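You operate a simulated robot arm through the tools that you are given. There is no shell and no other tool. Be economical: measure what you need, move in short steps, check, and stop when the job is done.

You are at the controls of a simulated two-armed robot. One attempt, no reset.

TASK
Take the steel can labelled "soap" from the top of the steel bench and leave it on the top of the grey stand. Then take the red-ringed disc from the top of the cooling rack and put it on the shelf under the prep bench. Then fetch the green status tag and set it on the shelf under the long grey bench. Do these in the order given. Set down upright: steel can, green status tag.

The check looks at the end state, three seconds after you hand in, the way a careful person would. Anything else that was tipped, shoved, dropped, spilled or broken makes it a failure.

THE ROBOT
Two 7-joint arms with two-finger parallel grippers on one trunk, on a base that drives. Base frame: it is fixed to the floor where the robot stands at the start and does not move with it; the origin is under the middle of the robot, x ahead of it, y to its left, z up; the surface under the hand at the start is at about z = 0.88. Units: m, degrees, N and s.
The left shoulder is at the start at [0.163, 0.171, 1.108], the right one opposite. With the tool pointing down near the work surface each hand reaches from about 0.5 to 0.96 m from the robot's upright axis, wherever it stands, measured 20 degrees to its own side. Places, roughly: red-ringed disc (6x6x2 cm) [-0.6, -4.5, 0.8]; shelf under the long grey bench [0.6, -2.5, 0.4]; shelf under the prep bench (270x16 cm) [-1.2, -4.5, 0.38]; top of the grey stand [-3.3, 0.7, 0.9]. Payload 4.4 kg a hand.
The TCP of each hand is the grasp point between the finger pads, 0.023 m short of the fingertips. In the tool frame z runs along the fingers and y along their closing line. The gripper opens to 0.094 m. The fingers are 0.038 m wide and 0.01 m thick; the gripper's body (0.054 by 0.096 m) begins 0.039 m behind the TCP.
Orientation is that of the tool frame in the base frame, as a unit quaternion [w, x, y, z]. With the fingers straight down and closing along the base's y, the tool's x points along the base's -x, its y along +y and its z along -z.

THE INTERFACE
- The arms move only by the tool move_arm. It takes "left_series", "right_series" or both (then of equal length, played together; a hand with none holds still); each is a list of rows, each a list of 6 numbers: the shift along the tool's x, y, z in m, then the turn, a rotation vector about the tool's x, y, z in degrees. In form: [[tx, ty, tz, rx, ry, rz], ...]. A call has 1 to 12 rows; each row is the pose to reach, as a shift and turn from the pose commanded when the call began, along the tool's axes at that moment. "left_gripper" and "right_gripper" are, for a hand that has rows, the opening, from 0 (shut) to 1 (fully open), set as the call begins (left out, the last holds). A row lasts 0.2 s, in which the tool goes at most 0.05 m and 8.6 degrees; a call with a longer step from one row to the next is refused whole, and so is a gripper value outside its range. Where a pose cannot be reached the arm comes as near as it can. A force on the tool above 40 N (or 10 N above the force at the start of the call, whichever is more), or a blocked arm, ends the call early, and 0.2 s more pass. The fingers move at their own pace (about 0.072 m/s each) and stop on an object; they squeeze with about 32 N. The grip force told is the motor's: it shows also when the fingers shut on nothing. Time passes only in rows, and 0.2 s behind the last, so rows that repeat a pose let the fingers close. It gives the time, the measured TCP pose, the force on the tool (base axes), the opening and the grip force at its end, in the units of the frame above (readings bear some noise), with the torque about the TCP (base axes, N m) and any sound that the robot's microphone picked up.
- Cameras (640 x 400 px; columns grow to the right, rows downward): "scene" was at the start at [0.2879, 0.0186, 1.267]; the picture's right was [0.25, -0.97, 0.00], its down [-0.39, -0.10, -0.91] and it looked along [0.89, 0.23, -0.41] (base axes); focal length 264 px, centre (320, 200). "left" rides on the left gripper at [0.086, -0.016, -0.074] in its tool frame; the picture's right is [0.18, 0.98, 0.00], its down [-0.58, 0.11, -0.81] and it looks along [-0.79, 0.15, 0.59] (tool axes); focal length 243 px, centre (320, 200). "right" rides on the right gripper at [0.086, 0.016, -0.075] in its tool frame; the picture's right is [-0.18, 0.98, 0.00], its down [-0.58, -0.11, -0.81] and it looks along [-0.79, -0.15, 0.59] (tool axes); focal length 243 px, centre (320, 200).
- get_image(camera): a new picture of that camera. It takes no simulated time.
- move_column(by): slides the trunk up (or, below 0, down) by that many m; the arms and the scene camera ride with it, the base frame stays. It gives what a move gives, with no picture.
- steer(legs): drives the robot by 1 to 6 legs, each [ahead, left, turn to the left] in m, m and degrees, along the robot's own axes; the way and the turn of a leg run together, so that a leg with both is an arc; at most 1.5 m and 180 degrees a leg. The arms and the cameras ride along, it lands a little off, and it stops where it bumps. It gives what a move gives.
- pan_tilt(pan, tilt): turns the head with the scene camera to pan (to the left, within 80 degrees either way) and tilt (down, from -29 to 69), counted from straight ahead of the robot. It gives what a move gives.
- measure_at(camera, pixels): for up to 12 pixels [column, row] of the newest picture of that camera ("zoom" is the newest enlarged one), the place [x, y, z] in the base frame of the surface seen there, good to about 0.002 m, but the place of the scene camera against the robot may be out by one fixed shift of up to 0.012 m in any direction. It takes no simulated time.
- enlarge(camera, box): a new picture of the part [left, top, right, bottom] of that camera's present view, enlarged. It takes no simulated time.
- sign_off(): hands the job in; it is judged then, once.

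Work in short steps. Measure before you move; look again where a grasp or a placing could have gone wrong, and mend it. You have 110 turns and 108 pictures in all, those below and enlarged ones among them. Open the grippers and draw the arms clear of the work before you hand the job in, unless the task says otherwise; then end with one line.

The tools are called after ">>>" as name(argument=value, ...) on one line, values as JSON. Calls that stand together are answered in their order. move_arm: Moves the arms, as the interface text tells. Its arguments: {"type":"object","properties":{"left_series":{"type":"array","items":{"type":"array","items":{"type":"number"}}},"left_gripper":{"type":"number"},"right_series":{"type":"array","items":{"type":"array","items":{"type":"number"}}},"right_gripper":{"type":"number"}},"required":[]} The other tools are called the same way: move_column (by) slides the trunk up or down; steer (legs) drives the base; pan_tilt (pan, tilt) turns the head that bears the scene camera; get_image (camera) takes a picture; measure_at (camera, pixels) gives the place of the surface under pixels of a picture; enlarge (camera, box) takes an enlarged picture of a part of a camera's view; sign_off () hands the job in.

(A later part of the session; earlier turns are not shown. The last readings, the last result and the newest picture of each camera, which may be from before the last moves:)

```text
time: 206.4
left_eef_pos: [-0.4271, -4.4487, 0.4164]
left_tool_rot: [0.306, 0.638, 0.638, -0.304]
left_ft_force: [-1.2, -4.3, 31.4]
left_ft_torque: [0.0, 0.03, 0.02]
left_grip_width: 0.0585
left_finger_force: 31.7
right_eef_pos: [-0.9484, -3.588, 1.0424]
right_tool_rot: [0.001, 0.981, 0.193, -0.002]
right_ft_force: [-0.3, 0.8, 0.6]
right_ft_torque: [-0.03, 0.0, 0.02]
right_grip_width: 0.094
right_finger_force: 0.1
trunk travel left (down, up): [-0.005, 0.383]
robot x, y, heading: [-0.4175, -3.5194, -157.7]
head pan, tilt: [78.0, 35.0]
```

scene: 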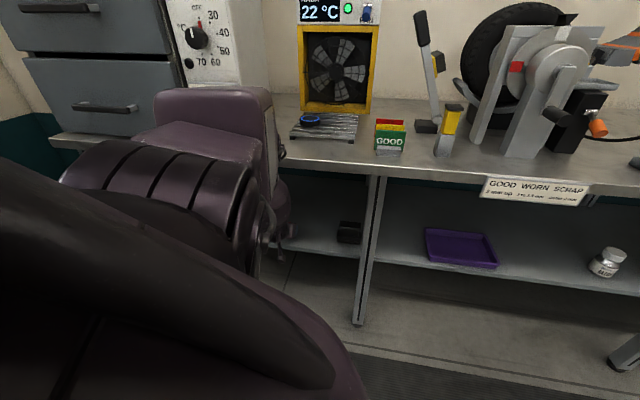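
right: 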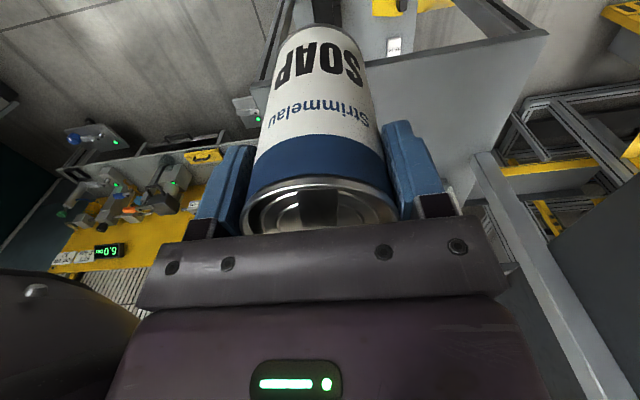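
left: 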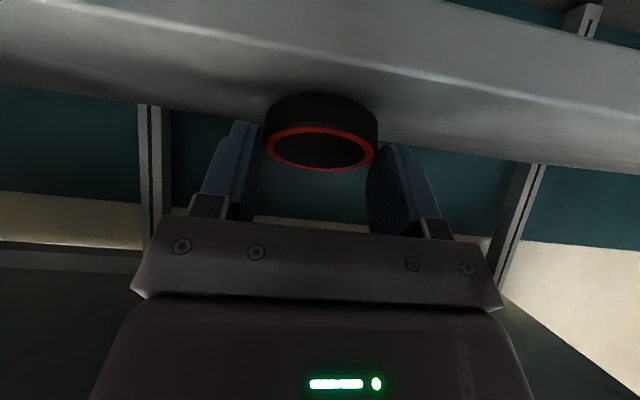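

Contact (31 N). Ease up 3 mm and open.

>>> move_arm(left_series=[[-0.0027, 0, -0.0023, 0, 0, 0], [-0.0027, 0, -0.0023, 0, 0, 0]])

>>> move_arm(left_series=[[0, 0, 0, 0, 0, 0], [0, 0, 0, 0, 0, 0], [0, 0, 0, 0, 0, 0], [0, 0, 0, 0, 0, 0]], left_gripper=1)

>>> get_image(camera="left")

```text
time: 207.0
left_eef_pos: [-0.4273, -4.45, 0.4163]
left_tool_rot: [0.302, 0.64, 0.639, -0.302]
left_ft_force: [-0.2, -9.6, 16.9]
left_ft_torque: [-0.26, 0.0, -0.01]
left_grip_width: 0.0583
left_finger_force: 32.3
right_eef_pos: [-0.9487, -3.5889, 1.0427]
right_tool_rot: [0.001, 0.981, 0.193, 0.001]
right_ft_force: [0.0, 1.2, 0.2]
right_ft_torque: [0.02, -0.01, 0.01]
right_grip_width: 0.0938
right_finger_force: 0.0
trunk travel left (down, up): [-0.005, 0.383]
robot x, y, heading: [-0.4178, -3.5191, -157.7]
head pan, tilt: [78.0, 35.0]
```

```text
time: 208.0
left_eef_pos: [-0.4264, -4.4501, 0.4157]
left_tool_rot: [0.302, 0.639, 0.641, -0.3]
left_ft_force: [-0.1, -1.1, -1.2]
left_ft_torque: [-0.02, -0.02, -0.01]
left_grip_width: 0.0941
left_finger_force: 0.0
right_eef_pos: [-0.9481, -3.5889, 1.0424]
right_tool_rot: [0.0, 0.981, 0.194, 0.0]
right_ft_force: [0.2, -0.3, 0.1]
right_ft_torque: [-0.02, -0.01, 0.0]
right_grip_width: 0.094
right_finger_force: 0.1
trunk travel left (down, up): [-0.005, 0.383]
robot x, y, heading: [-0.4191, -3.5175, -157.6]
head pan, tilt: [78.0, 35.0]
```

```text
35 pictures are left
```

left: 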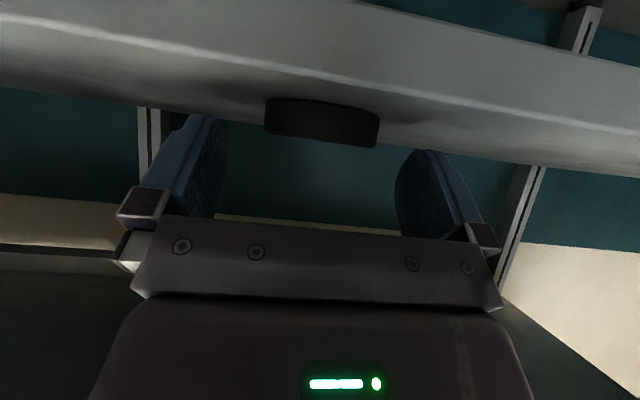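

Disc lies flat on the shelf. Withdraw up 1.5 cm then straight back 0.16 m.

>>> move_arm(left_series=[[-0.0115, 0, -0.0096, 0, 0, 0], [0.0142, 0, -0.04, 0, 0, 0], [0.04, 0, -0.071, 0, 0, 0], [0.0657, 0, -0.1015, 0, 0, 0], [0.0914, 0, -0.132, 0, 0, 0]])

>>> get_image(camera="left")

```text
time: 209.2
left_eef_pos: [-0.4272, -4.286, 0.4279]
left_tool_rot: [0.302, 0.64, 0.639, -0.302]
left_ft_force: [-0.7, 0.4, -1.2]
left_ft_torque: [0.0, -0.03, 0.0]
left_grip_width: 0.094
left_finger_force: 0.1
right_eef_pos: [-0.9492, -3.5896, 1.0415]
right_tool_rot: [0.0, 0.981, 0.194, 0.0]
right_ft_force: [-1.1, -0.3, -0.3]
right_ft_torque: [0.0, 0.01, 0.0]
right_grip_width: 0.0937
right_finger_force: 0.0
trunk travel left (down, up): [-0.005, 0.383]
robot x, y, heading: [-0.4214, -3.5214, -158.0]
head pan, tilt: [78.0, 35.0]
```

```text
34 pictures are left
```

left: 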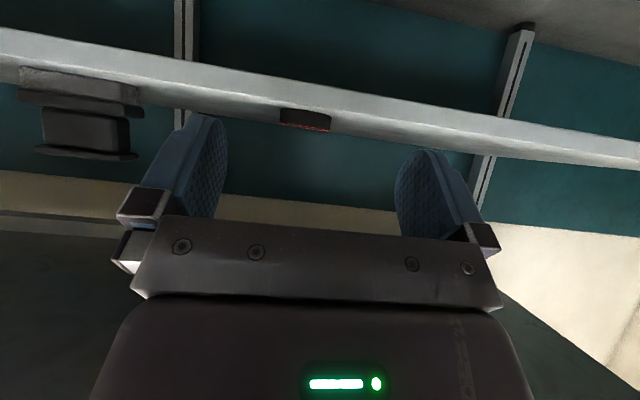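

Disc is flat on the shelf, ring up. Now back away from the bench, raise the trunk 0.25 m, and fold the left arm back in front for the trip to the tag.

>>> steer(legs=[[-0.11, -0.28, 0]])

>>> move_column(by=0.25)

>>> move_arm(left_series=[[-0.0096, -0.0297, -0.0378, 4.33, 0, 3.64], [-0.0193, -0.0593, -0.0756, 8.67, 0, 7.28], [-0.0289, -0.089, -0.1134, 13, 0, 10.9], [-0.0385, -0.1187, -0.151, 17.3, 0, 14.6], [-0.048, -0.148, -0.189, 21.7, 0, 18.2], [-0.0578, -0.178, -0.2268, 26, 0, 21.9], [-0.0674, -0.2077, -0.2645, 30.3, 0, 25.5], [-0.077, -0.2373, -0.302, 34.7, 0, 29.1], [-0.0866, -0.267, -0.34, 39, 0, 32.8], [-0.0963, -0.2967, -0.378, 43.3, 0, 36.4], [-0.106, -0.3263, -0.4157, 47.7, 0, 40.1], [-0.1155, -0.356, -0.4535, 52, 0, 43.7]])

```text
time: 212.3
left_eef_pos: [-0.4363, -3.9835, 0.4276]
left_tool_rot: [0.301, 0.641, 0.638, -0.302]
left_ft_force: [0.1, -0.5, 0.4]
left_ft_torque: [-0.02, -0.03, -0.01]
left_grip_width: 0.0943
left_finger_force: 0.1
right_eef_pos: [-0.9575, -3.2864, 1.0414]
right_tool_rot: [0.0, 0.982, 0.191, 0.0]
right_ft_force: [0.1, -0.4, -0.1]
right_ft_torque: [-0.02, 0.01, 0.0]
right_grip_width: 0.0941
right_finger_force: 0.0
trunk travel left (down, up): [-0.005, 0.383]
robot x, y, heading: [-0.4241, -3.2179, -158.0]
head pan, tilt: [78.0, 35.0]
```

```text
time: 214.9
left_eef_pos: [-0.4365, -3.9841, 0.6774]
left_tool_rot: [0.301, 0.642, 0.637, -0.302]
left_ft_force: [0.5, -0.5, -0.9]
left_ft_torque: [-0.03, -0.01, 0.0]
left_grip_width: 0.0939
left_finger_force: 0.2
right_eef_pos: [-0.9576, -3.2866, 1.2914]
right_tool_rot: [0.0, 0.982, 0.191, 0.001]
right_ft_force: [-0.7, 1.0, -0.3]
right_ft_torque: [-0.01, 0.0, 0.01]
right_grip_width: 0.094
right_finger_force: 0.1
trunk travel left (down, up): [-0.255, 0.133]
robot x, y, heading: [-0.4211, -3.2187, -158.0]
head pan, tilt: [78.0, 35.0]
```

```text
time: 217.5
left_eef_pos: [-0.8475, -3.9382, 1.0058]
left_tool_rot: [0.029, 0.894, 0.168, -0.414]
left_ft_force: [-0.1, -0.5, -0.3]
left_ft_torque: [0.0, -0.01, 0.0]
left_grip_width: 0.094
left_finger_force: 0.0
left hand out of reach, approached as far as the arm can: row 2, 3, 4, 5, 6, 7, 8, 9, 10, 11, 12
right_eef_pos: [-0.9572, -3.2864, 1.2923]
right_tool_rot: [0.0, 0.982, 0.191, 0.001]
right_ft_force: [-0.4, 0.1, -0.7]
right_ft_torque: [-0.01, 0.0, 0.0]
right_grip_width: 0.0938
right_finger_force: 0.2
trunk travel left (down, up): [-0.255, 0.133]
robot x, y, heading: [-0.4243, -3.2161, -158.1]
head pan, tilt: [78.0, 35.0]
```

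Mostly there (facing ahead, tilt 49°, z 1.006). Finish folding in: inward, back and up, tilt reduced to ~33°.

>>> move_arm(left_series=[[0.001, -0.034, -0.0275, 0, 2.7, 0], [0.003, -0.068, -0.055, 0, 5.4, 0], [0.004, -0.102, -0.0825, 0, 8, 0], [0.006, -0.137, -0.11, 0, 10.7, 0], [0.007, -0.171, -0.1375, 0, 13.3, 0], [0.0085, -0.205, -0.165, 0, 16, 0], [0.0085, -0.205, -0.165, 0, 16, 0]])

>>> steer(legs=[[0, 0, -112]])

>>> pan_tilt(pan=0, tilt=22)

>>> get_image(camera="scene")

```text
time: 219.1
left_eef_pos: [-0.7807, -3.7177, 1.1271]
left_tool_rot: [0.004, 0.943, 0.172, -0.286]
left_ft_force: [0.4, -0.6, 0.3]
left_ft_torque: [0.01, -0.02, 0.01]
left_grip_width: 0.094
left_finger_force: 0.1
left hand out of reach, approached as far as the arm can: row 1, 2
right_eef_pos: [-0.9565, -3.2863, 1.2929]
right_tool_rot: [0.0, 0.981, 0.192, 0.0]
right_ft_force: [0.3, 0.0, -0.6]
right_ft_torque: [-0.04, 0.03, 0.02]
right_grip_width: 0.094
right_finger_force: 0.0
trunk travel left (down, up): [-0.255, 0.133]
robot x, y, heading: [-0.4245, -3.2165, -158.0]
head pan, tilt: [78.0, 35.0]
```

```text
time: 224.1
left_eef_pos: [-0.7753, -2.7149, 1.1254]
left_tool_rot: [-0.232, 0.681, -0.674, -0.169]
left_ft_force: [-0.6, -0.1, 0.0]
left_ft_torque: [0.0, -0.03, 0.02]
left_grip_width: 0.0938
left_finger_force: 0.1
right_eef_pos: [-0.3087, -2.6956, 1.2918]
right_tool_rot: [-0.001, 0.721, -0.693, 0.0]
right_ft_force: [-0.3, -0.7, -0.3]
right_ft_torque: [-0.03, 0.0, 0.03]
right_grip_width: 0.094
right_finger_force: 0.2
trunk travel left (down, up): [-0.255, 0.133]
robot x, y, heading: [-0.4267, -3.216, 92.2]
head pan, tilt: [78.0, 35.0]
```

```text
time: 225.6
left_eef_pos: [-0.7745, -2.714, 1.1267]
left_tool_rot: [-0.231, 0.682, -0.672, -0.169]
left_ft_force: [0.5, 0.6, -0.5]
left_ft_torque: [-0.02, -0.02, -0.03]
left_grip_width: 0.0941
left_finger_force: 0.1
right_eef_pos: [-0.3086, -2.6949, 1.2919]
right_tool_rot: [0.0, 0.721, -0.693, 0.001]
right_ft_force: [-0.9, -1.0, -0.7]
right_ft_torque: [0.0, 0.04, 0.02]
right_grip_width: 0.0939
right_finger_force: 0.1
trunk travel left (down, up): [-0.255, 0.133]
robot x, y, heading: [-0.4236, -3.2196, 92.2]
head pan, tilt: [0.0, 22.0]
```

```text
33 pictures are left
```

scene: 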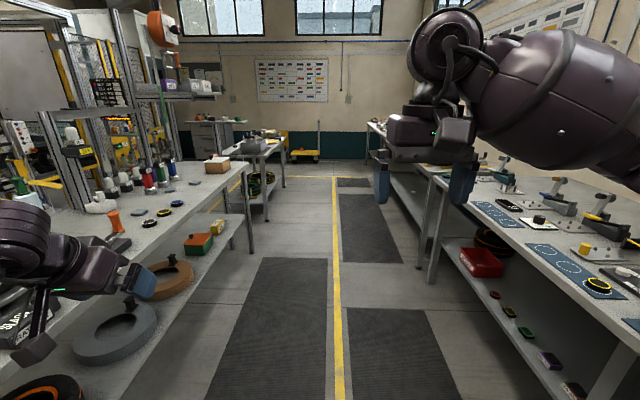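

The aisle north is clear. While here, measure the long grey bench on the right and its shelf.

>>> measure_at(camera="scene", pixels=[[560, 285], [480, 215], [470, 300], [520, 378], [480, 280], [500, 330], [530, 350], [483, 262], [440, 225], [440, 245], [430, 280], [545, 330]])

>>> enlarge(camera="scene", box=[400, 180, 640, 400])

```text
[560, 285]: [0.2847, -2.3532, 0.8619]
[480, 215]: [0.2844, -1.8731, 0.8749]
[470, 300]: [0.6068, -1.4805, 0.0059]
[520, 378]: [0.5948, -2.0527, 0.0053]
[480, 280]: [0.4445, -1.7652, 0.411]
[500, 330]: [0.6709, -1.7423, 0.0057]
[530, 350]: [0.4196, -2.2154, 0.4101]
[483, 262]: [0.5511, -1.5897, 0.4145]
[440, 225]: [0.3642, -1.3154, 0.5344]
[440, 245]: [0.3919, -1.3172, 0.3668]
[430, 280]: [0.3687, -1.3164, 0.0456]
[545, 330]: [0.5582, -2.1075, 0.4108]
```

```text
1.82 times, centred on (520, 290) of scene
```

zoom: 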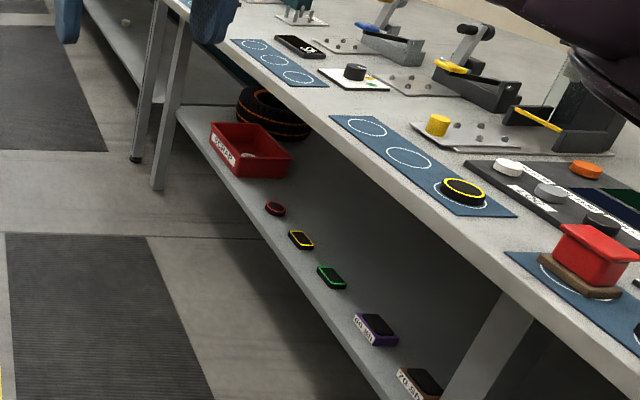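

Bench edge x≈0.285, shelf top z≈0.405 with front edge ≈0.39 and a row of small things on it. Measure their spacing.

>>> measure_at(camera="zoom", pixels=[[275, 208], [300, 239], [331, 277], [377, 328], [418, 382], [285, 165], [225, 165], [250, 215], [310, 290], [350, 340], [340, 300], [262, 190]])

>>> pan_tilt(pan=-75, tilt=35)

>>> get_image(camera="scene")

```text
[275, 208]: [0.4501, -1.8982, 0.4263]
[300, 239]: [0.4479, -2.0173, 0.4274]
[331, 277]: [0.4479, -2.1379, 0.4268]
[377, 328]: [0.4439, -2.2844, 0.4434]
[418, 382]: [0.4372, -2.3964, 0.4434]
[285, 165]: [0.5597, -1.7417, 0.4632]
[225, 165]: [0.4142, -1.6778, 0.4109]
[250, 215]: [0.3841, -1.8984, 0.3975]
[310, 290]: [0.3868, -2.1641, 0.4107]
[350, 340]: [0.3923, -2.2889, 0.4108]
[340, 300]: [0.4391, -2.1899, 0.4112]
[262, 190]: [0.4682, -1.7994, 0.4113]
```

```text
time: 227.1
left_eef_pos: [-0.7739, -2.7148, 1.1259]
left_tool_rot: [-0.231, 0.682, -0.672, -0.17]
left_ft_force: [-0.3, 0.2, -0.5]
left_ft_torque: [0.0, 0.01, 0.01]
left_grip_width: 0.0938
left_finger_force: 0.1
right_eef_pos: [-0.3082, -2.6946, 1.2921]
right_tool_rot: [0.0, 0.72, -0.694, 0.0]
right_ft_force: [0.1, -0.5, -0.4]
right_ft_torque: [0.0, -0.02, 0.0]
right_grip_width: 0.094
right_finger_force: 0.0
trunk travel left (down, up): [-0.255, 0.133]
robot x, y, heading: [-0.4233, -3.2185, 92.0]
head pan, tilt: [-75.0, 35.0]
```

```text
31 pictures are left
```

scene: 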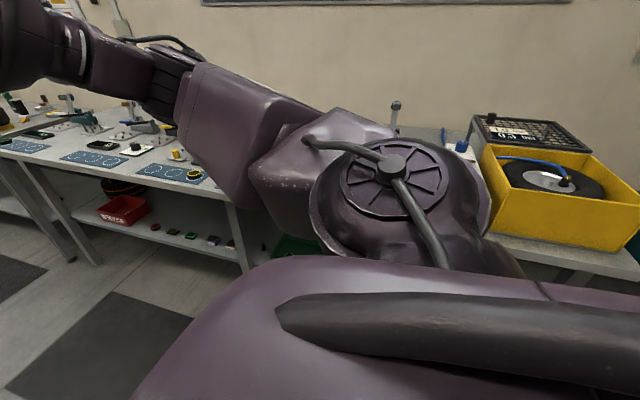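

There's free shelf between the end leg (y≈-1.32) and the red box. Now drive north up the aisle, turn to face the steel bench and approach the start place.

>>> steer(legs=[[1.45, 0, -2], [1.5, 0, 0], [0.2, 0, 0], [0, 0, -90], [0.4, 0, 0]])

>>> pan_tilt(pan=15, tilt=35)

>>> get_image(camera="scene")

>>> get_image(camera="left")

```text
time: 248.2
left_eef_pos: [0.399, 0.2391, 1.126]
left_tool_rot: [0.283, -0.007, 0.958, -0.044]
left_ft_force: [-0.8, -0.4, 0.6]
left_ft_torque: [-0.01, -0.02, 0.01]
left_grip_width: 0.0938
left_finger_force: 0.0
right_eef_pos: [0.4194, -0.226, 1.2913]
right_tool_rot: [0.0, -0.02, 1.0, 0.0]
right_ft_force: [0.0, 0.0, -0.7]
right_ft_torque: [0.01, 0.03, 0.0]
right_grip_width: 0.094
right_finger_force: 0.1
trunk travel left (down, up): [-0.255, 0.133]
robot x, y, heading: [-0.1028, -0.1099, 2.2]
head pan, tilt: [-75.0, 35.0]
```

```text
time: 249.8
left_eef_pos: [0.3994, 0.239, 1.1267]
left_tool_rot: [0.283, -0.008, 0.958, -0.043]
left_ft_force: [-0.1, -0.8, 0.3]
left_ft_torque: [0.01, 0.04, 0.02]
left_grip_width: 0.0941
left_finger_force: 0.0
right_eef_pos: [0.4191, -0.2262, 1.2924]
right_tool_rot: [0.0, -0.02, 1.0, 0.0]
right_ft_force: [0.6, 0.1, -0.1]
right_ft_torque: [0.02, 0.02, 0.03]
right_grip_width: 0.0942
right_finger_force: 0.1
trunk travel left (down, up): [-0.255, 0.133]
robot x, y, heading: [-0.1013, -0.1079, 2.2]
head pan, tilt: [15.0, 35.0]
```

```text
30 pictures are left
```

scene: 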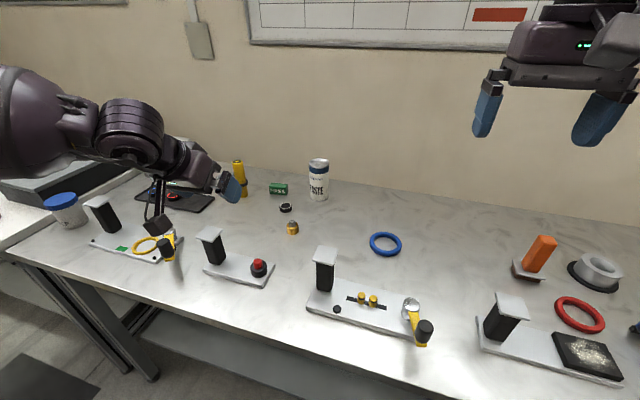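

```text
29 pictures are left
```

left: 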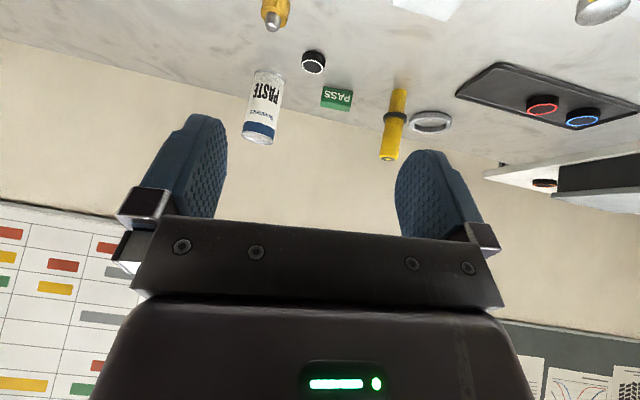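

The tag is at (337,97) in the left view. Enlarge and measure.

>>> enlarge(camera="left", box=[280, 40, 420, 130])

>>> measure_at(camera="zoom", pixels=[[188, 205], [328, 228], [188, 295], [325, 318], [258, 220], [258, 285], [190, 305], [320, 325], [150, 90], [510, 470]])

```text
4.44 times, centred on (350, 85) of left
```

zoom: 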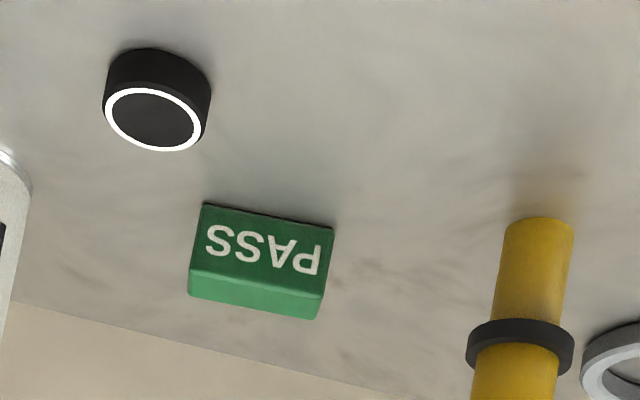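

```text
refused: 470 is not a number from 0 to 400
```

>>> measure_at(camera="zoom", pixels=[[208, 210], [328, 233], [195, 262], [322, 288], [193, 290], [312, 314], [258, 240], [256, 290], [152, 115], [540, 230], [520, 340]])

```text
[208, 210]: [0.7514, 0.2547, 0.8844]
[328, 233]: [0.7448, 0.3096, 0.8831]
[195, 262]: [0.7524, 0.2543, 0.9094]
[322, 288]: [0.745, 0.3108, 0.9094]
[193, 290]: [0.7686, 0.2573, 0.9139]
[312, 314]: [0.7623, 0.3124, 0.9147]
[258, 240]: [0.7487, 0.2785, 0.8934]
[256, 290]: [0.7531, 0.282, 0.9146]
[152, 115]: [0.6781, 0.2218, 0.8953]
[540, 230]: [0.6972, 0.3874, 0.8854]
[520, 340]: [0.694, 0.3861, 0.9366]
```

Tag: 5.8 cm wide (along y, yaw ≈7°), 2 cm thick, 3.6 cm tall, centre (0.757, 0.283). Drive 0.08 m closer and move the hand above it, tilt 40°, aligned to its face.

>>> steer(legs=[[0.08, 0, 0]])

>>> move_arm(left_series=[[-0.0253, 0.0075, 0.0338, -1.2, -1.05, -0.4], [-0.0506, 0.015, 0.0676, -2.4, -2.1, -0.8], [-0.0759, 0.0225, 0.1014, -3.6, -3.2, -1.2], [-0.101, 0.03, 0.135, -4.8, -4.2, -1.7], [-0.1264, 0.0375, 0.169, -6, -5.3, -2.1], [-0.152, 0.045, 0.203, -7.2, -6.3, -2.5], [-0.177, 0.0525, 0.2365, -8.4, -7.4, -2.9], [-0.177, 0.0525, 0.2365, -8.4, -7.4, -2.9]], left_gripper=1)

>>> get_image(camera="left")

```text
time: 250.9
left_eef_pos: [0.4797, 0.2405, 1.1278]
left_tool_rot: [0.282, -0.006, 0.958, -0.044]
left_ft_force: [0.2, 0.6, -0.4]
left_ft_torque: [0.01, 0.02, 0.01]
left_grip_width: 0.0942
left_finger_force: 0.1
right_eef_pos: [0.4991, -0.225, 1.2926]
right_tool_rot: [0.0, -0.019, 1.0, -0.001]
right_ft_force: [0.5, 0.3, -0.2]
right_ft_torque: [-0.02, 0.01, -0.01]
right_grip_width: 0.0939
right_finger_force: 0.0
trunk travel left (down, up): [-0.255, 0.133]
robot x, y, heading: [-0.0259, -0.1083, 2.0]
head pan, tilt: [15.0, 35.0]
```

```text
time: 252.7
left_eef_pos: [0.7562, 0.282, 1.0233]
left_tool_rot: [0.342, -0.054, 0.938, 0.02]
left_ft_force: [0.2, 1.0, -0.4]
left_ft_torque: [-0.04, -0.01, -0.03]
left_grip_width: 0.0939
left_finger_force: 0.0
right_eef_pos: [0.4976, -0.2237, 1.2919]
right_tool_rot: [0.0, -0.019, 1.0, 0.0]
right_ft_force: [0.1, -0.6, 0.1]
right_ft_torque: [0.02, 0.0, 0.01]
right_grip_width: 0.094
right_finger_force: 0.0
trunk travel left (down, up): [-0.255, 0.133]
robot x, y, heading: [-0.0261, -0.1092, 2.4]
head pan, tilt: [15.0, 35.0]
```

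```text
27 pictures are left
```

left: 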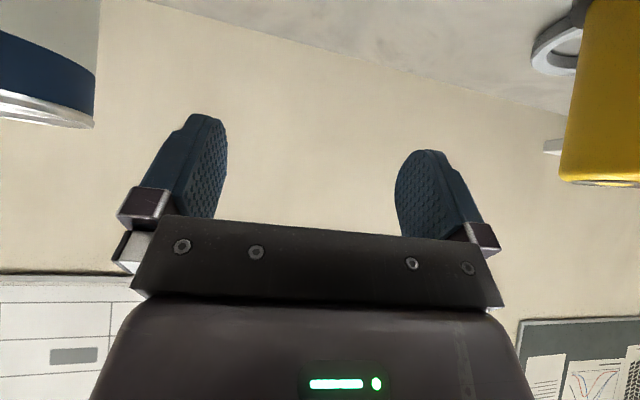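

On target (0.756,0.282,1.023). Descend 0.06 m and look again.

>>> move_arm(left_series=[[0.0193, 0, 0.023, 0, 0, 0], [0.0386, 0, 0.046, 0, 0, 0], [0.0386, 0, 0.046, 0, 0, 0]])

>>> get_image(camera="left")

>>> enlarge(camera="scene", box=[180, 120, 360, 250])

```text
time: 253.5
left_eef_pos: [0.7557, 0.2818, 0.9606]
left_tool_rot: [0.342, -0.054, 0.938, 0.019]
left_ft_force: [-0.1, 0.1, 0.0]
left_ft_torque: [0.03, 0.03, 0.02]
left_grip_width: 0.0939
left_finger_force: 0.0
right_eef_pos: [0.4978, -0.2246, 1.2934]
right_tool_rot: [0.001, -0.019, 1.0, 0.0]
right_ft_force: [0.6, 0.2, 0.0]
right_ft_torque: [0.0, -0.05, -0.01]
right_grip_width: 0.0937
right_finger_force: 0.1
trunk travel left (down, up): [-0.255, 0.133]
robot x, y, heading: [-0.0299, -0.1112, 2.2]
head pan, tilt: [15.0, 35.0]
```

```text
26 pictures are left
```

left: 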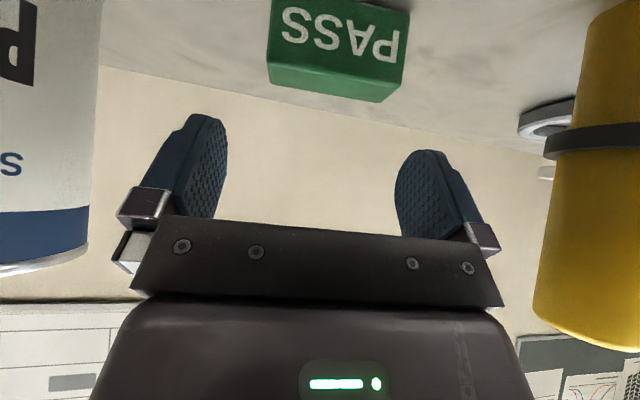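

```text
3.08 times, centred on (270, 185) of scene
```

zoom: 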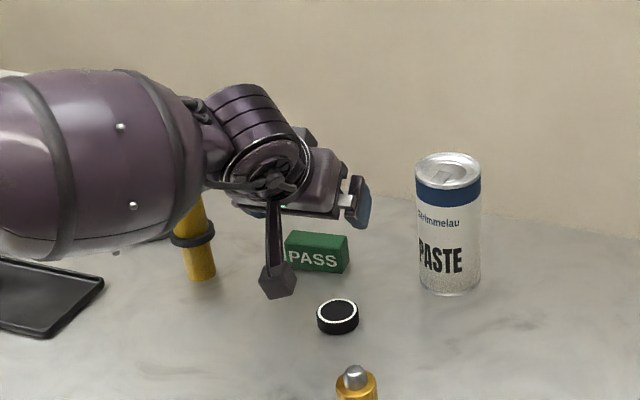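

Measure the tag from here, plus the post and the forearm near it.

>>> measure_at(camera="left", pixels=[[270, 60], [406, 75], [275, 82], [385, 100], [338, 70], [338, 90], [590, 330], [600, 150]])

>>> measure_at(camera="zoom", pixels=[[195, 205], [190, 190], [175, 215], [150, 225], [278, 285], [200, 265], [100, 245]])

```text
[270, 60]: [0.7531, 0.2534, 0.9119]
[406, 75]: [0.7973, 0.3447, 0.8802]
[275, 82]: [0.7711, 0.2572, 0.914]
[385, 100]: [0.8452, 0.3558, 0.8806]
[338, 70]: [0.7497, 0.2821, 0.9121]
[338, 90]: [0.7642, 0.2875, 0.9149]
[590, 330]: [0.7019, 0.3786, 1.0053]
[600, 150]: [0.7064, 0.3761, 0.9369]
```

```text
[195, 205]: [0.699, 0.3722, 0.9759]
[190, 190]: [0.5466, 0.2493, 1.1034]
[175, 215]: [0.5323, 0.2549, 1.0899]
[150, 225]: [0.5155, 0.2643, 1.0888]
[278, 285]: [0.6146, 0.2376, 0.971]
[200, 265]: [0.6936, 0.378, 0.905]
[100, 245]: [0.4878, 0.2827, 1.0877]
```

Aligned within 1–2 mm. Descend 0.043 m to TCP z≈0.918 and close.

>>> move_arm(left_series=[[0.0137, 0, 0.0163, 0, 0, 0], [0.0225, 0, 0.027, 0, 0, 0], [0.0273, 0, 0.0326, 0, 0, 0], [0.0273, 0, 0.0326, 0, 0, 0]])

>>> move_arm(left_series=[[0, 0, 0, 0, 0, 0], [0, 0, 0, 0, 0, 0], [0, 0, 0, 0, 0, 0], [0, 0, 0, 0, 0, 0], [0, 0, 0, 0, 0, 0]], left_gripper=0)

>>> get_image(camera="left")

```text
time: 254.5
left_eef_pos: [0.756, 0.2797, 0.9176]
left_tool_rot: [0.341, -0.054, 0.938, 0.02]
left_ft_force: [1.0, -1.2, -0.7]
left_ft_torque: [0.01, 0.02, -0.01]
left_grip_width: 0.094
left_finger_force: 0.1
right_eef_pos: [0.4988, -0.2247, 1.2927]
right_tool_rot: [0.0, -0.02, 1.0, 0.0]
right_ft_force: [0.1, -0.6, -0.6]
right_ft_torque: [0.02, 0.01, 0.01]
right_grip_width: 0.0941
right_finger_force: 0.0
trunk travel left (down, up): [-0.255, 0.133]
robot x, y, heading: [-0.0282, -0.1076, 2.3]
head pan, tilt: [15.0, 35.0]
```

```text
time: 255.7
left_eef_pos: [0.7566, 0.2798, 0.9176]
left_tool_rot: [0.342, -0.054, 0.938, 0.019]
left_ft_force: [0.2, -1.1, -0.2]
left_ft_torque: [0.0, -0.02, -0.02]
left_grip_width: 0.0612
left_finger_force: 32.2
right_eef_pos: [0.4981, -0.2253, 1.2925]
right_tool_rot: [-0.001, -0.019, 1.0, 0.001]
right_ft_force: [-0.4, -0.7, -0.1]
right_ft_torque: [0.0, -0.03, 0.0]
right_grip_width: 0.0942
right_finger_force: 0.1
trunk travel left (down, up): [-0.255, 0.133]
robot x, y, heading: [-0.0254, -0.1038, 2.2]
head pan, tilt: [15.0, 35.0]
```

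```text
24 pictures are left
```

left: 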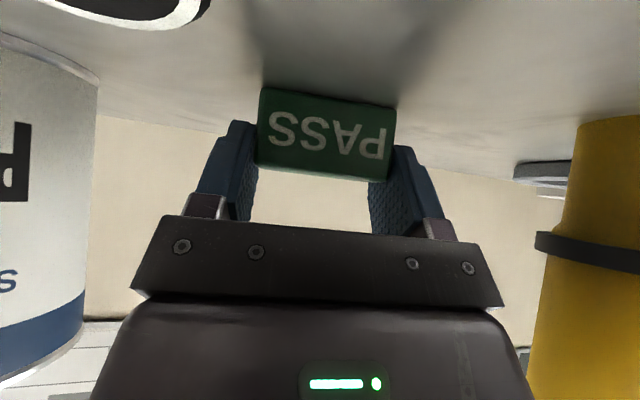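

Gripped (0.061 m). Lift 0.18 m, back the robot 0.70 m into the aisle, and lower the trunk.

>>> move_arm(left_series=[[-0.013, 0, -0.0153, 0, 0, 0], [-0.04, 0, -0.048, 0, 0, 0], [-0.067, 0, -0.08, 0, 0, 0], [-0.094, 0, -0.112, 0, 0, 0], [-0.116, 0, -0.138, 0, 0, 0], [-0.116, 0, -0.138, 0, 0, 0]])

>>> steer(legs=[[-0.7, 0, -2]])

>>> move_column(by=-0.245)

>>> get_image(camera="left")

```text
time: 257.1
left_eef_pos: [0.7561, 0.2785, 1.1005]
left_tool_rot: [0.342, -0.054, 0.938, 0.02]
left_ft_force: [1.1, 0.3, -0.3]
left_ft_torque: [0.02, 0.0, -0.01]
left_grip_width: 0.0613
left_finger_force: 31.9
right_eef_pos: [0.4979, -0.2245, 1.2919]
right_tool_rot: [0.0, -0.019, 1.0, 0.0]
right_ft_force: [0.6, 0.3, 0.6]
right_ft_torque: [0.01, 0.01, -0.01]
right_grip_width: 0.0939
right_finger_force: 0.1
trunk travel left (down, up): [-0.255, 0.133]
robot x, y, heading: [-0.0244, -0.1096, 2.3]
head pan, tilt: [15.0, 35.0]
```

```text
time: 261.0
left_eef_pos: [0.0583, 0.2366, 1.1013]
left_tool_rot: [0.342, -0.037, 0.939, 0.013]
left_ft_force: [0.1, 0.4, -0.6]
left_ft_torque: [-0.03, 0.0, 0.0]
left_grip_width: 0.0612
left_finger_force: 31.9
right_eef_pos: [-0.2176, -0.258, 1.2928]
right_tool_rot: [0.0, -0.002, 1.0, 0.0]
right_ft_force: [-0.4, 0.1, 0.1]
right_ft_torque: [-0.02, -0.05, -0.01]
right_grip_width: 0.0941
right_finger_force: 0.0
trunk travel left (down, up): [-0.255, 0.133]
robot x, y, heading: [-0.7401, -0.1212, 0.2]
head pan, tilt: [15.0, 35.0]
```

```text
time: 263.5
left_eef_pos: [0.0577, 0.2363, 0.8574]
left_tool_rot: [0.343, -0.037, 0.939, 0.013]
left_ft_force: [0.4, -1.0, 0.7]
left_ft_torque: [0.05, -0.01, -0.03]
left_grip_width: 0.0611
left_finger_force: 31.6
right_eef_pos: [-0.2182, -0.2579, 1.0489]
right_tool_rot: [0.001, 0.0, 1.0, -0.001]
right_ft_force: [-0.9, -0.7, 0.1]
right_ft_torque: [0.01, -0.01, 0.02]
right_grip_width: 0.0938
right_finger_force: 0.0
trunk travel left (down, up): [-0.01, 0.378]
robot x, y, heading: [-0.7346, -0.123, 0.3]
head pan, tilt: [15.0, 35.0]
```

```text
23 pictures are left
```

left: 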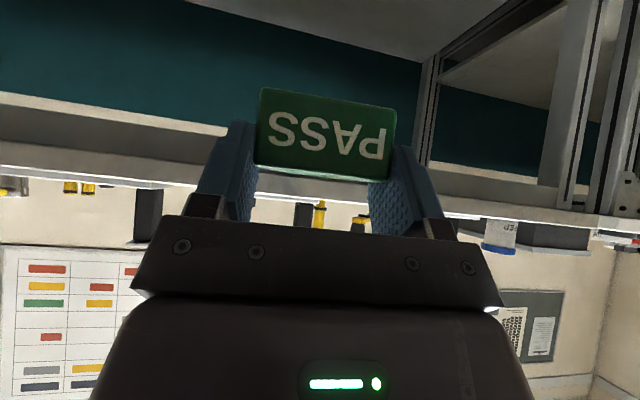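

Tag held firmly. Now swing the arm to the side pose: untilt while moving to the left side, lower with yaw left, then tilt 40° outward.

>>> move_arm(left_series=[[0.0324, 0.0288, -0.0163, 0, 3.3, 0], [0.0648, 0.0577, -0.0327, 0, 6.7, 0], [0.097, 0.0865, -0.049, 0, 10, 0], [0.13, 0.115, -0.065, 0, 13.3, 0], [0.162, 0.144, -0.082, 0, 16.7, 0], [0.1945, 0.173, -0.098, 0, 20, 0], [0.227, 0.202, -0.114, 0, 23.3, 0], [0.259, 0.231, -0.131, 0, 26.7, 0], [0.292, 0.26, -0.147, 0, 30, 0], [0.324, 0.288, -0.163, 0, 33.3, 0], [0.357, 0.317, -0.18, 0, 36.7, 0], [0.389, 0.346, -0.196, 0, 40, 0]])

>>> move_arm(left_series=[[0, 0, 0.03, 0, 0, -6.9], [0, 0, 0.06, 0, 0, -13.8], [0, 0, 0.09, 0, 0, -20.7], [0, 0, 0.12, 0, 0, -27.6], [0, 0, 0.15, 0, 0, -34.5], [0, 0, 0.18, 0, 0, -41.4], [0, 0, 0.21, 0, 0, -48.3], [0, 0, 0.24, 0, 0, -55.2], [0, 0, 0.26, 0, 0, -62], [0, 0, 0.26, 0, 0, -62]])

>>> move_arm(left_series=[[-0.016, 0, 0, 0, -8, 0], [-0.032, 0, 0, 0, -16, 0], [-0.048, 0, 0, 0, -24, 0], [-0.064, 0, 0, 0, -32, 0], [-0.08, 0, 0, 0, -40, 0], [-0.08, 0, 0, 0, -40, 0]])

```text
time: 266.1
left_eef_pos: [-0.3661, 0.4707, 0.7148]
left_tool_rot: [0.002, -0.047, 0.999, 0.015]
left_ft_force: [-1.0, -0.4, -0.4]
left_ft_torque: [0.0, 0.04, 0.0]
left_grip_width: 0.0612
left_finger_force: 31.9
left hand out of reach, approached as far as the arm can: row 9, 10, 11, 12
right_eef_pos: [-0.2174, -0.2579, 1.048]
right_tool_rot: [0.0, -0.001, 1.0, 0.0]
right_ft_force: [0.0, -0.3, 0.2]
right_ft_torque: [0.01, -0.03, -0.01]
right_grip_width: 0.094
right_finger_force: 0.1
trunk travel left (down, up): [-0.01, 0.378]
robot x, y, heading: [-0.7365, -0.1263, -0.1]
head pan, tilt: [15.0, 35.0]
```

```text
time: 268.3
left_eef_pos: [-0.3629, 0.4704, 0.4581]
left_tool_rot: [0.0, -0.549, 0.836, 0.0]
left_ft_force: [-0.3, -0.1, -0.9]
left_ft_torque: [-0.01, -0.01, 0.01]
left_grip_width: 0.061
left_finger_force: 31.8
right_eef_pos: [-0.2176, -0.2566, 1.046]
right_tool_rot: [0.0, -0.001, 1.0, 0.001]
right_ft_force: [0.5, 0.2, -0.1]
right_ft_torque: [-0.04, -0.01, 0.0]
right_grip_width: 0.0939
right_finger_force: 0.0
trunk travel left (down, up): [-0.01, 0.378]
robot x, y, heading: [-0.7351, -0.1221, -0.1]
head pan, tilt: [15.0, 35.0]
```

```text
time: 269.7
left_eef_pos: [-0.3416, 0.5214, 0.458]
left_tool_rot: [0.201, -0.532, 0.811, 0.133]
left_ft_force: [-0.1, 0.4, -0.2]
left_ft_torque: [-0.05, -0.01, 0.0]
left_grip_width: 0.0611
left_finger_force: 32.3
left hand out of reach, approached as far as the arm can: row 4, 5, 6
right_eef_pos: [-0.2166, -0.2582, 1.0458]
right_tool_rot: [0.0, -0.001, 1.0, 0.0]
right_ft_force: [-1.0, -0.3, -0.5]
right_ft_torque: [-0.01, -0.01, 0.02]
right_grip_width: 0.0938
right_finger_force: 0.0
trunk travel left (down, up): [-0.01, 0.378]
robot x, y, heading: [-0.7375, -0.1205, 0.2]
head pan, tilt: [15.0, 35.0]
```

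Tilt stopped at 28° since the hand isn't far enough out (0.64 m left). Move 0.16 m further left and 0.075 m back, adding 12° tilt.

>>> move_arm(left_series=[[-0.021, 0.0264, 0.011, 0, 0, 0], [-0.042, 0.0528, 0.022, 0, 0, 0], [-0.0624, 0.079, 0.033, 0, 0, 0], [-0.083, 0.1056, 0.044, 0, -4, 0], [-0.104, 0.132, 0.055, 0, -8, 0], [-0.104, 0.132, 0.055, 0, -12, 0], [-0.104, 0.132, 0.055, 0, -12, 0]])

>>> get_image(camera="left")

```text
time: 271.3
left_eef_pos: [-0.4173, 0.6835, 0.4564]
left_tool_rot: [0.286, -0.515, 0.786, 0.188]
left_ft_force: [0.5, -0.8, -1.0]
left_ft_torque: [-0.02, 0.0, 0.01]
left_grip_width: 0.0612
left_finger_force: 31.9
right_eef_pos: [-0.2175, -0.2561, 1.0473]
right_tool_rot: [0.001, 0.0, 1.0, 0.0]
right_ft_force: [-0.4, 0.3, 0.1]
right_ft_torque: [-0.02, 0.01, 0.02]
right_grip_width: 0.094
right_finger_force: 0.0
trunk travel left (down, up): [-0.01, 0.378]
robot x, y, heading: [-0.7355, -0.1225, 0.1]
head pan, tilt: [15.0, 35.0]
```

```text
22 pictures are left
```

left: 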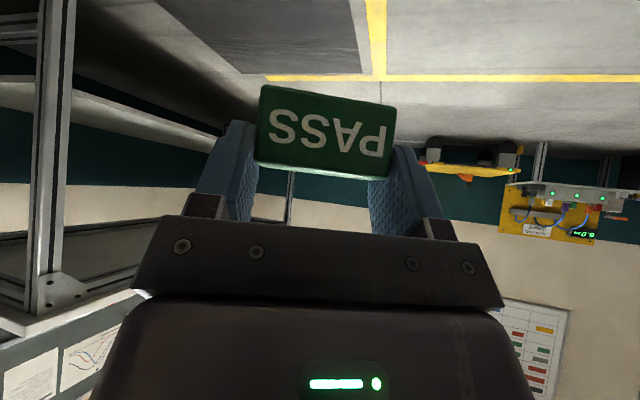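

Pose reached (tilt 40°, yaw 66.5° left). Turn right 66.5° so the hand faces the grey bench, then drive south to y≈-1.47, staying clear of the bench.

>>> steer(legs=[[0, 0, -66.5], [1.273, -0.501, 0]])

>>> get_image(camera="left")

>>> pan_tilt(pan=50, tilt=35)

>>> get_image(camera="scene")

```text
time: 281.2
left_eef_pos: [0.1084, -1.5051, 0.4559]
left_tool_rot: [0.342, 0.026, 0.939, -0.009]
left_ft_force: [-0.7, 0.2, -0.3]
left_ft_torque: [-0.01, 0.02, -0.03]
left_grip_width: 0.0611
left_finger_force: 32.1
right_eef_pos: [-0.7051, -2.0198, 1.0477]
right_tool_rot: [0.0, 0.571, 0.821, 0.0]
right_ft_force: [0.5, 0.9, 0.4]
right_ft_torque: [-0.01, 0.01, -0.03]
right_grip_width: 0.0941
right_finger_force: 0.0
trunk travel left (down, up): [-0.01, 0.378]
robot x, y, heading: [-0.7587, -1.4856, -69.6]
head pan, tilt: [15.0, 35.0]
```

```text
21 pictures are left
```

left: 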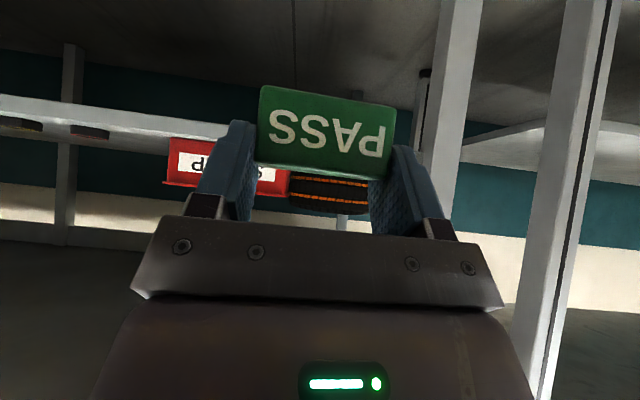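

```text
time: 282.2
left_eef_pos: [0.1086, -1.506, 0.4574]
left_tool_rot: [0.342, 0.026, 0.939, -0.009]
left_ft_force: [0.6, -0.4, -0.2]
left_ft_torque: [0.01, 0.02, -0.02]
left_grip_width: 0.0612
left_finger_force: 32.1
right_eef_pos: [-0.7045, -2.0186, 1.0472]
right_tool_rot: [0.0, 0.569, 0.822, 0.0]
right_ft_force: [0.1, 0.6, 0.0]
right_ft_torque: [-0.02, 0.03, 0.0]
right_grip_width: 0.094
right_finger_force: 0.1
trunk travel left (down, up): [-0.01, 0.378]
robot x, y, heading: [-0.7567, -1.4858, -69.7]
head pan, tilt: [50.0, 35.0]
```

```text
20 pictures are left
```

scene: 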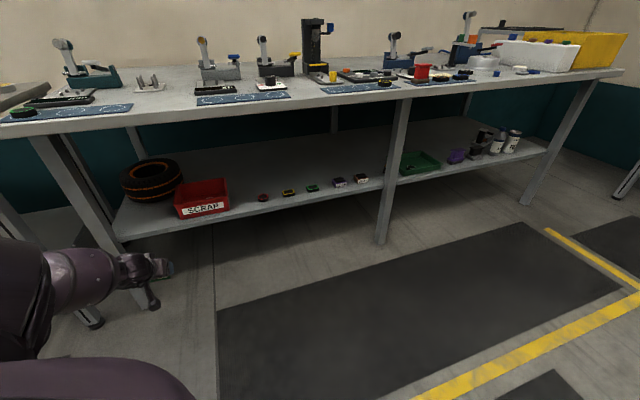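

Measure free spots along the shelf: left end in front of the tyre, between box and first disc, near the mid leg.

>>> measure_at(camera="scene", pixels=[[120, 225], [150, 208], [150, 225], [172, 212], [175, 195], [228, 205], [245, 198], [258, 198], [130, 180], [215, 213], [116, 212], [345, 192]])

>>> enlarge(camera="scene", box=[90, 130, 410, 260])

```text
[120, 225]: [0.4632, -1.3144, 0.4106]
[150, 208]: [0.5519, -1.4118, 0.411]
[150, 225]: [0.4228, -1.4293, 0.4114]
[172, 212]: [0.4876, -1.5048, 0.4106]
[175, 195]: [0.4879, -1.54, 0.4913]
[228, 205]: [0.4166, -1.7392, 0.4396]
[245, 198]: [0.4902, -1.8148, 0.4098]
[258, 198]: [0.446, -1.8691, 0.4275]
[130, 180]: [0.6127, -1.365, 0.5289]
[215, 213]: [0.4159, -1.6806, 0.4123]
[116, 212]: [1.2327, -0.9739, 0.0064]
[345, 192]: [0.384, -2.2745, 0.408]
```

```text
2.00 times, centred on (250, 195) of scene
```

zoom: 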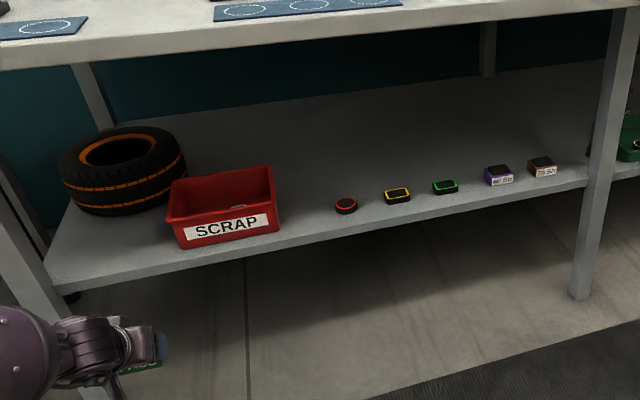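

Free spot: x 0.40–0.54, y -1.34…-1.53. Raise 1.2 cm, straighten 3°, and move in so the tag comes over (≈0.41, -1.43).

>>> move_arm(left_series=[[-0.0077, 0, -0.0092, 0, 0, 0], [-0.0077, 0, -0.0092, 0, 0, 0]])

>>> steer(legs=[[0, 0, 3], [0.091, 0.288, 0]])

>>> get_image(camera="left")

>>> get_image(camera="scene")

```text
time: 282.8
left_eef_pos: [0.1072, -1.5037, 0.4707]
left_tool_rot: [0.342, 0.027, 0.939, -0.01]
left_ft_force: [1.3, -0.2, -0.4]
left_ft_torque: [-0.01, -0.02, 0.02]
left_grip_width: 0.061
left_finger_force: 31.4
right_eef_pos: [-0.704, -2.0191, 1.048]
right_tool_rot: [0.0, 0.57, 0.822, 0.0]
right_ft_force: [0.1, -0.1, 0.7]
right_ft_torque: [0.0, 0.03, 0.01]
right_grip_width: 0.094
right_finger_force: 0.1
trunk travel left (down, up): [-0.01, 0.378]
robot x, y, heading: [-0.7588, -1.4852, -69.7]
head pan, tilt: [50.0, 35.0]
```

```text
time: 286.3
left_eef_pos: [0.4017, -1.439, 0.4694]
left_tool_rot: [0.342, 0.005, 0.94, -0.002]
left_ft_force: [0.3, 0.3, -0.1]
left_ft_torque: [0.0, 0.01, 0.01]
left_grip_width: 0.0614
left_finger_force: 31.7
right_eef_pos: [-0.3861, -1.9882, 1.0468]
right_tool_rot: [0.0, 0.552, 0.834, 0.001]
right_ft_force: [-0.4, -0.2, 0.6]
right_ft_torque: [-0.05, -0.03, -0.02]
right_grip_width: 0.0941
right_finger_force: 0.0
trunk travel left (down, up): [-0.01, 0.378]
robot x, y, heading: [-0.4629, -1.4567, -67.0]
head pan, tilt: [50.0, 35.0]
```

```text
18 pictures are left
```

left: 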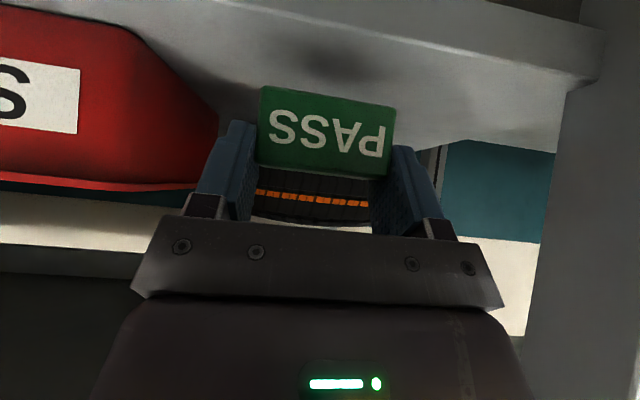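

```text
17 pictures are left
```

scene: 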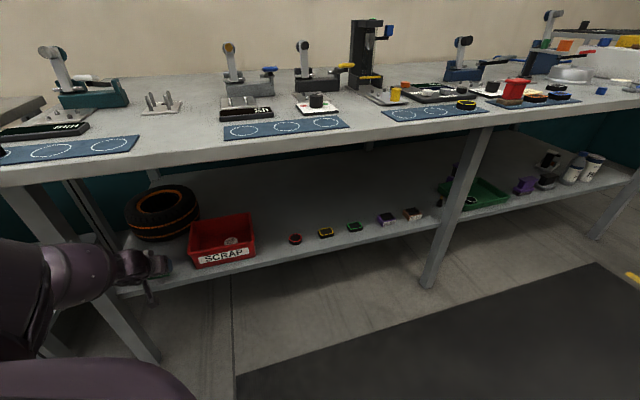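

Not bumped. Measure the shelf edge/top, box and leg around the tag from the wrist.

>>> measure_at(camera="left", pixels=[[330, 20], [330, 35], [330, 50], [330, 75], [270, 60], [450, 70], [450, 90], [200, 110], [540, 150], [325, 125], [300, 95], [325, 205]])

```text
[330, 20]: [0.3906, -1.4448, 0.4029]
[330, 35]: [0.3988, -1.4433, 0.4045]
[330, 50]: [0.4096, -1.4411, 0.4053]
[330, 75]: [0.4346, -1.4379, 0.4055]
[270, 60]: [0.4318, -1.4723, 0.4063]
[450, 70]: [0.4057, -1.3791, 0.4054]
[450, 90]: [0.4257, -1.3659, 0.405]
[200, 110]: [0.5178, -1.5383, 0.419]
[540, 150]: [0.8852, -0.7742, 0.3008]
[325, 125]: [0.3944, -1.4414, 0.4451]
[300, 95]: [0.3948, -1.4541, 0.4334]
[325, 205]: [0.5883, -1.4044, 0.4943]
```

Shelf edge x 0.389, top z 0.405; tag's underside ≈0.430. Extend the hand 3.5 cm inward and lower to ≈0.445.

>>> move_arm(left_series=[[-0.0095, 0, 0.0158, 0, 0, 0], [-0.019, 0, 0.0317, 0, 0, 0], [-0.015, 0, 0.0365, 0, 0, 0], [-0.012, 0, 0.04, 0, 0, 0], [-0.011, 0, 0.0413, 0, 0, 0], [-0.011, 0, 0.0413, 0, 0, 0]])

>>> get_image(camera="left")

```text
time: 287.7
left_eef_pos: [0.437, -1.4406, 0.4449]
left_tool_rot: [0.343, 0.006, 0.939, -0.002]
left_ft_force: [0.3, -0.5, 0.0]
left_ft_torque: [-0.03, -0.01, 0.01]
left_grip_width: 0.0612
left_finger_force: 31.7
right_eef_pos: [-0.3853, -1.9891, 1.0477]
right_tool_rot: [0.0, 0.552, 0.834, -0.001]
right_ft_force: [-0.2, 0.8, -0.5]
right_ft_torque: [-0.02, 0.02, 0.0]
right_grip_width: 0.0942
right_finger_force: 0.0
trunk travel left (down, up): [-0.01, 0.378]
robot x, y, heading: [-0.4643, -1.4577, -67.0]
head pan, tilt: [50.0, 35.0]
```

```text
16 pictures are left
```

left: 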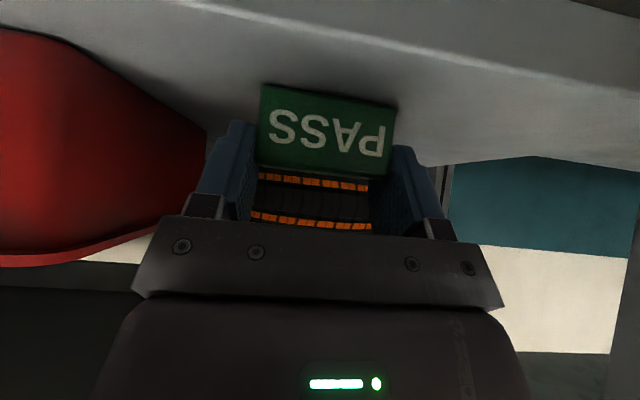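

No contact yet. Lower up to 4 mm in 1 mm steps.

>>> move_arm(left_series=[[0.0006, 0, 0.0008, 0, 0, 0], [0.0013, 0, 0.0015, 0, 0, 0], [0.0019, 0, 0.0023, 0, 0, 0], [0.0026, 0, 0.0031, 0, 0, 0], [0.0026, 0, 0.0031, 0, 0, 0]])

```text
time: 288.9
left_eef_pos: [0.4378, -1.4404, 0.4424]
left_tool_rot: [0.344, 0.006, 0.939, -0.001]
left_ft_force: [2.0, 4.9, 21.3]
left_ft_torque: [0.02, -0.14, 0.02]
left_grip_width: 0.0611
left_finger_force: 32.2
right_eef_pos: [-0.3879, -1.9887, 1.0472]
right_tool_rot: [0.001, 0.552, 0.834, 0.001]
right_ft_force: [0.9, -0.3, 0.0]
right_ft_torque: [0.01, -0.02, 0.03]
right_grip_width: 0.0941
right_finger_force: 0.0
trunk travel left (down, up): [-0.01, 0.378]
robot x, y, heading: [-0.464, -1.4557, -67.2]
head pan, tilt: [50.0, 35.0]
```

Contact at 21 N. Ease up 1.5 mm, open, and look.

>>> move_arm(left_series=[[-0.001, 0, -0.0011, 0, 0, 0], [-0.001, 0, -0.0011, 0, 0, 0]])

>>> move_arm(left_series=[[0, 0, 0, 0, 0, 0], [0, 0, 0, 0, 0, 0], [0, 0, 0, 0, 0, 0], [0, 0, 0, 0, 0, 0]], left_gripper=1)

>>> get_image(camera="left")

```text
time: 289.5
left_eef_pos: [0.4363, -1.44, 0.4435]
left_tool_rot: [0.342, 0.005, 0.94, -0.002]
left_ft_force: [4.7, 1.7, 14.6]
left_ft_torque: [0.07, -0.27, 0.0]
left_grip_width: 0.0612
left_finger_force: 31.6
right_eef_pos: [-0.3885, -1.9895, 1.0469]
right_tool_rot: [0.001, 0.551, 0.834, 0.001]
right_ft_force: [-0.2, 0.1, 0.8]
right_ft_torque: [0.03, -0.01, 0.02]
right_grip_width: 0.0939
right_finger_force: 0.1
trunk travel left (down, up): [-0.01, 0.378]
robot x, y, heading: [-0.4646, -1.4609, -67.0]
head pan, tilt: [50.0, 35.0]
```

```text
time: 290.5
left_eef_pos: [0.4371, -1.4398, 0.4419]
left_tool_rot: [0.342, 0.005, 0.94, -0.002]
left_ft_force: [0.5, 0.5, -0.1]
left_ft_torque: [0.02, 0.02, -0.01]
left_grip_width: 0.094
left_finger_force: 0.1
right_eef_pos: [-0.3864, -1.9894, 1.0471]
right_tool_rot: [0.001, 0.551, 0.834, 0.0]
right_ft_force: [0.4, -0.9, 0.3]
right_ft_torque: [0.0, 0.01, 0.06]
right_grip_width: 0.0938
right_finger_force: 0.2
trunk travel left (down, up): [-0.01, 0.378]
robot x, y, heading: [-0.4642, -1.4571, -67.1]
head pan, tilt: [50.0, 35.0]
```

```text
15 pictures are left
```

left: 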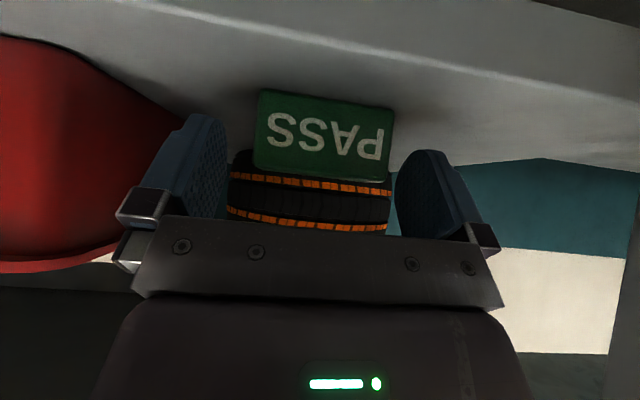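

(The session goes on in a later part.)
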